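You operate a simulated robot arm through the tools that you are given. There is no shell and no other tool. Be economical: measure what you need, move in short steps, check, and stop when the job is done.

Carry out the task below with a simulated robot arm. There is one attempt and no reset: what you move stays moved.

TASK
Turn the black knob on the press to HALF.
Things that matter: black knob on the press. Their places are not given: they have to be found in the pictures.

It is judged by the outcome, as a careful person would: the job done as asked, and still so three seconds after it is handed in. It fails if anything else is knocked over, pushed out of place, dropped, spilled or broken.

THE ROBOT
A 6-joint arm with a two-finger parallel gripper, fixed in place. Base frame: the origin is at the foot of the arm, x ahead of it, y to its left, z up. Lengths are in mm, angles in rad, forces in N, time in s.
Its first joint turns from -1.152 to 1.152 rad. Payload 2.9 kg.
Tool frame: the origin (TCP) lies between the finger pads and is the grasp point; the fingertips stand 30 mm ahead of it; z points along the fingers, y is the line along which they close. The gripper opens to 110 mm. The fingers are 20 mm wide and 10 mm thick; the gripper's body (48 by 112 mm) begins 55 mm behind the TCP.
Orientation is told as [roll, pitch, yaw] about the base's x, y, z axes, in that order, counted from this pose: with the fingers straight down and closing along the base's y, the tool's x points along the base's -x, its y along +y and its z along -z.

THE INTERFACE
- The arm moves only by the tool apply_moves. Its argument "targets" is a list of rows, each a list of 7 numbers: the turn, a rotation vector about the tool's x, y, z in rad, then the shift along the tool's x, y, z in m, then the finger opening in m, from 0 to 0.11. In form: [[rx, ry, rz, dx, dy, dz, hand], ...]. A call has 1 to 20 rows; each row shifts and turns the commanded pose from where the row before left it, along the tool's axes as they then stand. A row lasts 0.2 s, in which the tool goes at most 50 mm and 0.15 rad; a call with a longer step from one row to the next is refused whole, and so is a gripper value outside its range. A pose out of reach is approached as far as the arm can. The call stops where the force on the tool passes 40 N (or 10 N more than at its start, if that is more) or the arm is blocked; 0.2 s more then pass. The fingers move at their own pace (about 108 mm/s each) and stop on an object; they squeeze with about 39 N. The grip force told is the motor's: it shows also when the fingers shut on nothing. Time passes only in rows, and 0.2 s behind the last, so rows that do not move let the fingers close. It gives the time, the measured TCP pose, the force on the tool (base axes), the opening and the grip force at its end, in the units of the frame above (readings bear some noise).
- Cameras (640 x 400 px; columns grow to the right, rows downward): "scene" is fixed at [91.2, 440.8, 1402.9]; the picture's right is [-0.64, -0.77, 0.00], its down [-0.30, 0.25, -0.92] and it looks along [0.71, -0.59, -0.39] (base axes); focal length 346 px, centre (320, 200). "wrist" rides on the gripper at [-36, 0, -57] in the tool frame; the picture's right is [0.00, -1.00, 0.00], its down [0.97, 0.00, -0.24] and it looks along [0.24, 0.00, 0.97] (tool axes); focal length 218 px, centre (320, 200).
- get_image(camera): a new picture of that camera. No time passes.
- pixel_to_xyz(camera, pixels): for up to 12 pixels [column, row] of the newest picture of that camera ("zoom" is the newest enlarged one), the place [x, y, z] in the base frame of the surface seen there, good to about 2 mm. No time passes.
- enlarge(camera, box): a new picture of the part [left, top, right, bottom] of that camera's present view, enlarged. No time passes.
- finish_job(): hands the job in; it is judged then, once.

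Work in short steps. Measure before you move; look again where a grasp or a placing could have gone wrong, and mend it. You have 60 turns and 20 pictures in all, the two below and enlarged ones among them. Open the gripper and draw the arm clear of the work before you hand the job in, unless the task says otherwise; then end with one line.

The tools are called as name(argument=value, ...) on one line, values as JSON. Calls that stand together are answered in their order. apply_moves: Moves the arm, as the interface text tells. Its arguments: {"type":"object","properties":{"targets":{"type":"array","items":{"type":"array","items":{"type":"number"}}}},"required":["targets"]} The other tools are called the same way: get_image (camera) takes a picture; pixel_to_xyz (camera, pixels) gives the place of the surface under pixels of a picture; enlarge (camera, box) takes an enlarged picture of a part of a camera's view; finish_job () hands the job in.

At the start:

```text
clock: 0.0
ee_pos: [492.4, -37.8, 1154.5]
orientation: [0.0, -0.001, 0.0]
contact_force: [0.0, -0.5, -0.9]
grip_width: 109.8
grasp_force: 0.0
```

scene: 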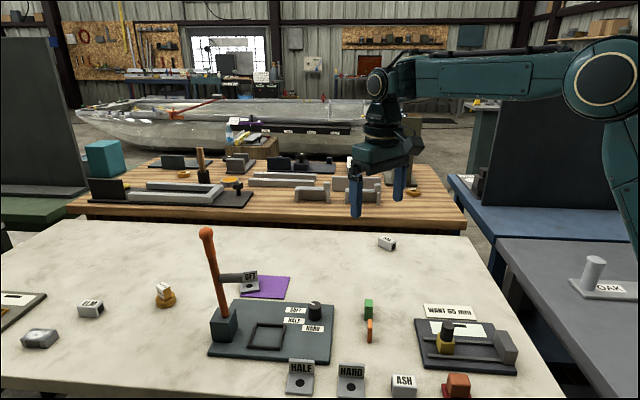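
wrist: 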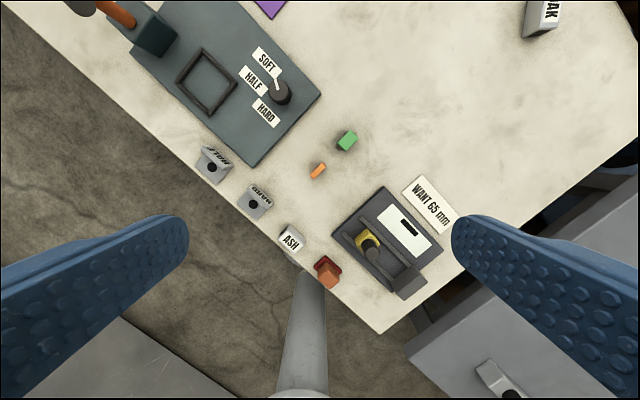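

The press is at the scene's centre, with the black knob near scene (314,310) and wrist (280,92). I enlarge both views.

enlarge(camera="wrist", box=[220, 30, 340, 140])

enlarge(camera="scene", box=[200, 260, 360, 370])

```text
3.64 times, centred on (280, 85) of wrist
```

zoom: 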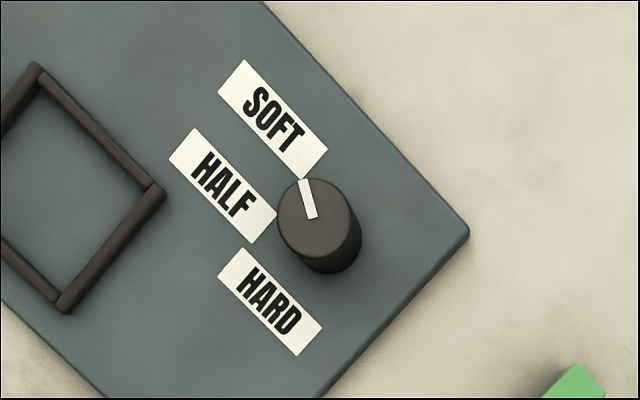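

```text
3.64 times, centred on (280, 315) of scene
```

zoom: 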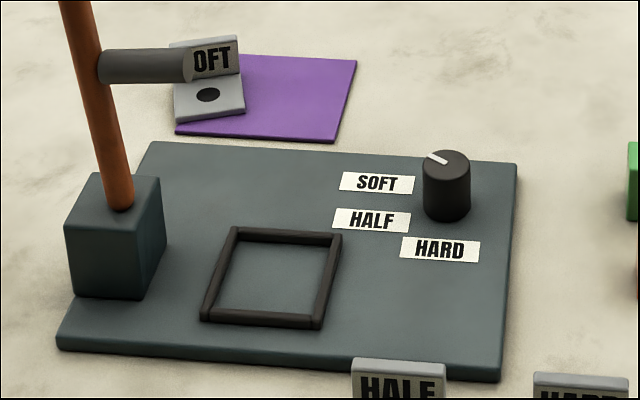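

The pointer is near SOFT. I measure the knob top, base, pointer and labels in the scene zoom, and the same things in the wrist picture.

pixel_to_xyz(camera="zoom", pixels=[[446, 160], [428, 154], [445, 163], [464, 160], [446, 152], [446, 195], [377, 183], [371, 219], [440, 249], [480, 215], [110, 190], [212, 60]])

pixel_to_xyz(camera="wrist", pixels=[[279.4, 86.4], [275.5, 81.5], [278, 87.5], [267.5, 59.7], [253.6, 81.2], [266.6, 111.5], [320, 95], [275, 86], [285, 88]])

```text
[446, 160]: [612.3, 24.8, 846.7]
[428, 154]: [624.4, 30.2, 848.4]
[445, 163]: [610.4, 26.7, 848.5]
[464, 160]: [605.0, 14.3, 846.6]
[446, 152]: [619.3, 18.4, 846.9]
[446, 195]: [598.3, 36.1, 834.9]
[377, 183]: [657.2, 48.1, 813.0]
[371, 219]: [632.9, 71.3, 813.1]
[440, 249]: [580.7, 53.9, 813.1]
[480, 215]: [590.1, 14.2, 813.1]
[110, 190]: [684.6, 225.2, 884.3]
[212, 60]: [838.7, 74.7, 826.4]
```

```text
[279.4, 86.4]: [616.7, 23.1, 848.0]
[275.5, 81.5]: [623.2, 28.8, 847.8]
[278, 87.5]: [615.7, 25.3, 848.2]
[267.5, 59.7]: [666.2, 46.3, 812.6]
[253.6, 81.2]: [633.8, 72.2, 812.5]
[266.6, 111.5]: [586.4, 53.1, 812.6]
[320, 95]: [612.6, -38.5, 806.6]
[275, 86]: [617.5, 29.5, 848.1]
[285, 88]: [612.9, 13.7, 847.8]
```

Knob top centre is about (612,24,848) with radius about 16, and the plate is at z 813. I move to above it for a closer look.

apply_moves(targets=[[0, 0, 0, -0.02, 0.0103, 0.025, 0.11], [0, 0, 0, -0.02, 0.0103, 0.025, 0.11], [0, 0, 0, -0.02, 0.0103, 0.025, 0.11], [0, 0, 0, -0.02, 0.0103, 0.025, 0.11], [0, 0, 0, -0.02, 0.0103, 0.025, 0.11], [0, 0, 0, -0.02, 0.0103, 0.025, 0.11], [0, 0, 0, 0, 0, 0, 0.11]])

get_image(camera="wrist")

```text
clock: 1.6
ee_pos: [614.9, 23.1, 1003.0]
orientation: [0.0, 0.0, 0.0]
contact_force: [0.8, 0.3, 0.1]
grip_width: 109.8
grasp_force: 0.1
```

```text
15 pictures are left
```

wrist: 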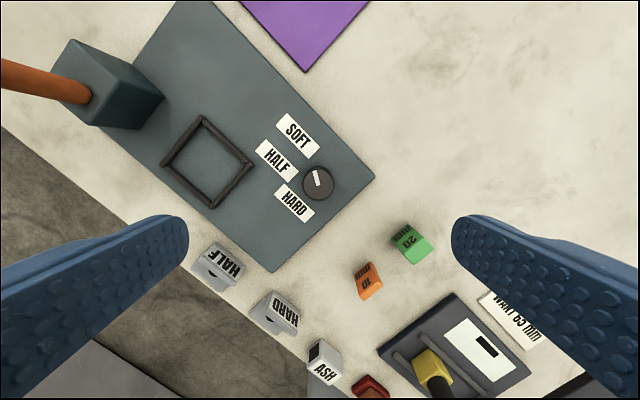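

enlarge(camera="wrist", box=[240, 105, 352, 175])

enlarge(camera="wrist", box=[240, 105, 368, 225])

```text
5.71 times, centred on (296, 140) of wrist
```

zoom: 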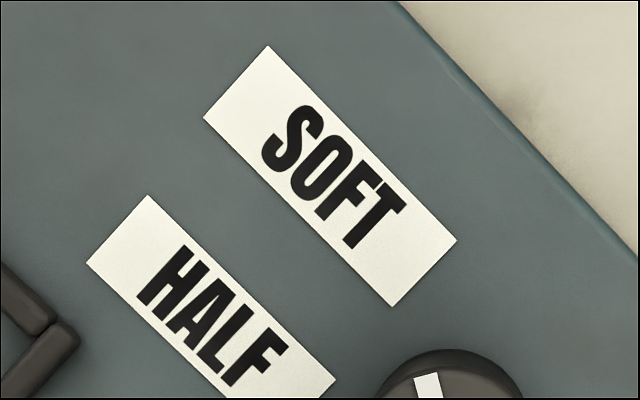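

```text
3.33 times, centred on (304, 165) of wrist
```

zoom: 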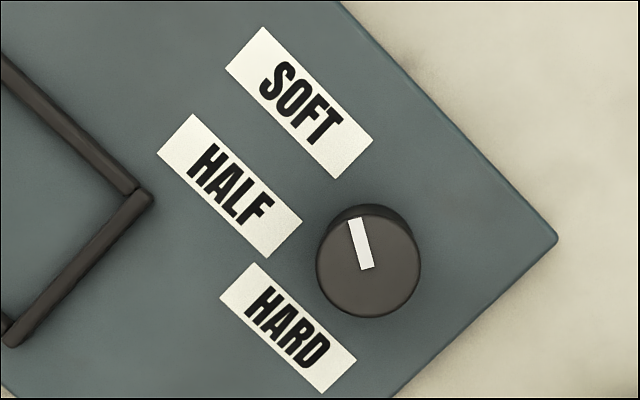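

Now I measure label centres, the knob top's edges and the pointer ends in this zoom.

pixel_to_xyz(camera="zoom", pixels=[[299, 103], [229, 186], [288, 327], [318, 264], [418, 264], [368, 313], [367, 268], [355, 219], [263, 27], [337, 178], [193, 114], [268, 258]])

pixel_to_xyz(camera="zoom", pixels=[[254, 263], [322, 392], [355, 360], [220, 296], [301, 221], [158, 152], [372, 139], [225, 68], [368, 223], [368, 219], [338, 303], [400, 303]])

```text
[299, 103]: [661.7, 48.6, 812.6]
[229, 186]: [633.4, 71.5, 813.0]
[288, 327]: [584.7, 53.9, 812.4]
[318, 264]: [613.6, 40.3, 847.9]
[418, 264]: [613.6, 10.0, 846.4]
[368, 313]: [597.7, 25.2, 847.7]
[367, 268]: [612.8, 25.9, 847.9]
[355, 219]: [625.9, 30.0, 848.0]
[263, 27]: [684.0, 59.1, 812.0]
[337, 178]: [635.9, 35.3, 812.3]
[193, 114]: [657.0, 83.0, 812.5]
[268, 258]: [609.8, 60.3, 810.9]
```

```text
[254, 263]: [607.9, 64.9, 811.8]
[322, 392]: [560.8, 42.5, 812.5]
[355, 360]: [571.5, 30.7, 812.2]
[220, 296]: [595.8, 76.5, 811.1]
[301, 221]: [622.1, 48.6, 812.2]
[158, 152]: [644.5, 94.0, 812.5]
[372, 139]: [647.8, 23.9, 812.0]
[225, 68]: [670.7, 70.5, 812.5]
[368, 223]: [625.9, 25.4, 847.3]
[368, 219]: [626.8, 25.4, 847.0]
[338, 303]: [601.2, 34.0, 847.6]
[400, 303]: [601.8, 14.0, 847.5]
```

Knob centre is (612.5,25.2) and the pointer is at about 17° from base +x. The HALF label's centre lies at about 66°, so the pointer should end at around 66–70°. I descend with the fingers at 60 mm, stopping above the knob to check alignment.

apply_moves(targets=[[0, 0, 0, 0.0024, 0.0021, 0, 0.06], [0, 0, 0, 0, 0, 0.03, 0.06], [0, 0, 0, 0, 0, 0.03, 0.06], [0, 0, 0, 0, 0, 0.03, 0.06], [0, 0, 0, 0, 0, 0.025, 0.06], [0, 0, 0, 0, 0, 0, 0.06], [0, 0, 0, 0, 0, 0, 0.06]])

```text
clock: 3.2
ee_pos: [611.4, 26.7, 889.1]
orientation: [0.0, 0.0, 0.001]
contact_force: [0.1, 0.2, -0.6]
grip_width: 60.2
grasp_force: 0.1
```

The fingertips are at z 859, just above the knob. I lower 40 mm and close gently on the knob.

apply_moves(targets=[[0, 0, 0, -0.001, -0.0015, 0.015, 0.06], [0, 0, 0, 0, 0, 0.015, 0.06], [0, 0, 0, 0, 0, 0.011, 0.06], [0, 0, 0, 0, 0, 0, 0.06], [0, 0, 0, 0, 0, 0, 0.04], [0, 0, 0, 0, 0, 0, 0.02], [0, 0, 0, 0, 0, 0, 0.02], [0, 0, 0, 0, 0, 0, 0.02]])

```text
clock: 5.0
ee_pos: [612.3, 24.8, 845.7]
orientation: [0.002, 0.001, 0.002]
contact_force: [2.0, 13.2, -4.8]
grip_width: 31.5
grasp_force: 45.2
```

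The knob is gripped at 31.5 mm. I turn it +0.925 rad about base z, which is tool rz negative, with a first part of 0.46 to check.

apply_moves(targets=[[0, 0, 0, 0, 0.0007, 0, 0.02], [0, 0, -0.0925, 0, 0, 0, 0.02], [0, 0, -0.0925, 0, 0, 0, 0.02], [0, 0, -0.0925, 0, 0, 0, 0.02], [0, 0, -0.0925, 0, 0, 0, 0.02], [0, 0, -0.0925, 0, 0, 0, 0.02], [0, 0, 0, 0, 0, 0, 0.02]])

enlarge(camera="scene", box=[240, 240, 400, 340])

```text
clock: 6.6
ee_pos: [612.1, 25.4, 848.2]
orientation: [0.001, -0.003, 0.465]
contact_force: [10.8, 13.6, -3.8]
grip_width: 31.6
grasp_force: 45.1
```

```text
4.00 times, centred on (320, 290) of scene
```

zoom: 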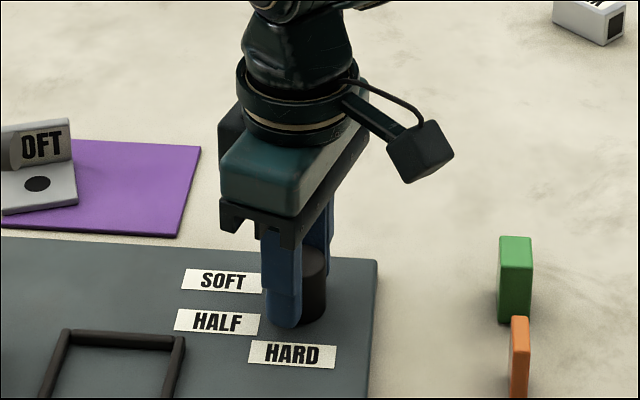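

The turn goes smoothly and nothing else has moved. I finish the second half.

apply_moves(targets=[[0, 0, -0.0925, 0, 0, 0, 0.02], [0, 0, -0.0925, 0, 0, 0, 0.02], [0, 0, -0.0925, 0, 0, 0, 0.02], [0, 0, -0.0925, 0, 0, 0, 0.02], [0, 0, -0.0925, 0, 0, 0, 0.02], [0, 0, 0, 0, 0, 0, 0.02], [0, 0, 0, 0, 0, 0, 0.02], [0, 0, 0, 0, 0, 0, 0.06], [0, 0, 0, 0, 0, 0, 0.06], [0, 0, 0, 0, 0, -0.02, 0.06], [0, 0, 0, 0, 0, -0.03, 0.06], [0, 0, 0, 0, 0, -0.03, 0.06], [0, 0, 0, 0, 0, -0.04, 0.06], [0, 0, 0, 0, 0, -0.04, 0.11], [0, 0, 0, 0, 0, 0, 0.11]])

get_image(camera="wrist")

```text
clock: 9.8
ee_pos: [610.7, 23.4, 1007.6]
orientation: [0.001, 0.0, 0.925]
contact_force: [-0.3, 1.0, -0.7]
grip_width: 109.8
grasp_force: 0.1
```

```text
11 pictures are left
```

wrist: 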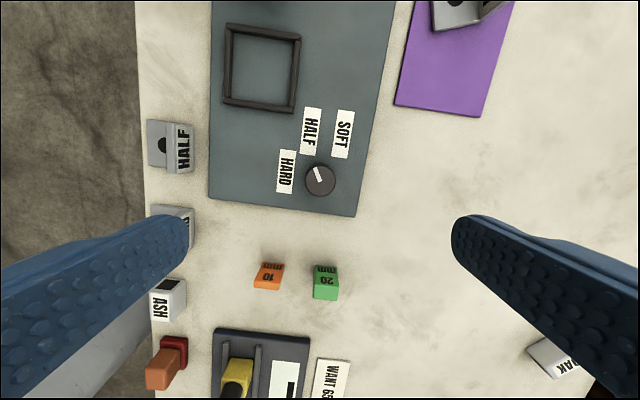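

enlarge(camera="wrist", box=[256, 100, 384, 210])

```text
3.64 times, centred on (320, 155) of wrist
```

zoom: 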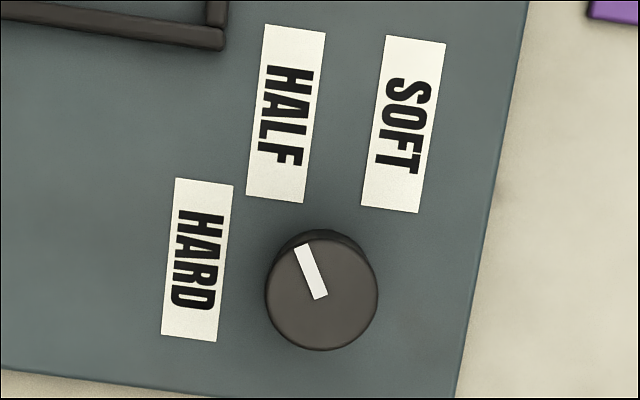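

The knob turned and the pointer now leans toward HALF. I measure its direction.

pixel_to_xyz(camera="zoom", pixels=[[301, 247], [320, 297], [266, 295], [376, 295], [321, 348], [286, 113], [403, 124], [197, 259], [285, 30], [275, 199], [311, 272]])

```text
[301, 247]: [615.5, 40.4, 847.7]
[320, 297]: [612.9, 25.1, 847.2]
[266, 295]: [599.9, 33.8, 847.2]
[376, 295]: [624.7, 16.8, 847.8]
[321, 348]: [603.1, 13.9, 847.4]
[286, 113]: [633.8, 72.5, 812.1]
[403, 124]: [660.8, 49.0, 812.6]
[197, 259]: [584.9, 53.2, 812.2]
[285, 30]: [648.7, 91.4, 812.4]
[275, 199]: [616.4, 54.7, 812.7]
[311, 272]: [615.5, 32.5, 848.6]
```

The pointer sits at about 75°, pointing into HALF's near end. It turned 60° against the 53° commanded, so it seems to have clicked into a stop midway between SOFT at 15° and HARD at 135°. I rise clear and look once more.

apply_moves(targets=[[0, 0, 0, 0, 0, -0.04, 0.11], [0, 0, 0, 0, 0, -0.04, 0.11], [0, 0, 0, 0, 0, -0.04, 0.11], [0, 0, 0, 0, 0, 0, 0.11], [0, 0, 0, 0, 0, 0, 0.11]])

enlarge(camera="scene", box=[200, 260, 360, 370])

```text
clock: 11.0
ee_pos: [612.3, 23.8, 1128.0]
orientation: [0.0, 0.003, 0.924]
contact_force: [0.2, 0.7, -0.1]
grip_width: 110.2
grasp_force: 0.1
```

```text
3.64 times, centred on (280, 315) of scene
```

zoom: 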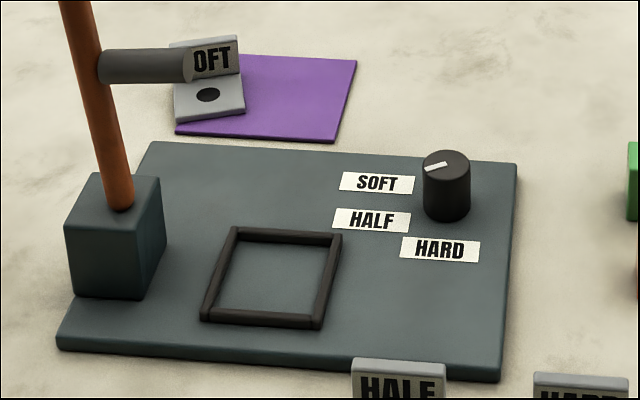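

The pointer points at HALF, nothing else has moved, and the arm is clear. I hand the job in.

finish_job()

```text
The job is handed in.
```

The black knob on the press is turned to HALF and the job is handed in; the pointer sits at about 75°, about 9° past the line to the HALF label's centre but still pointing into the label. Nothing else moved, and the gripper is open and clear.
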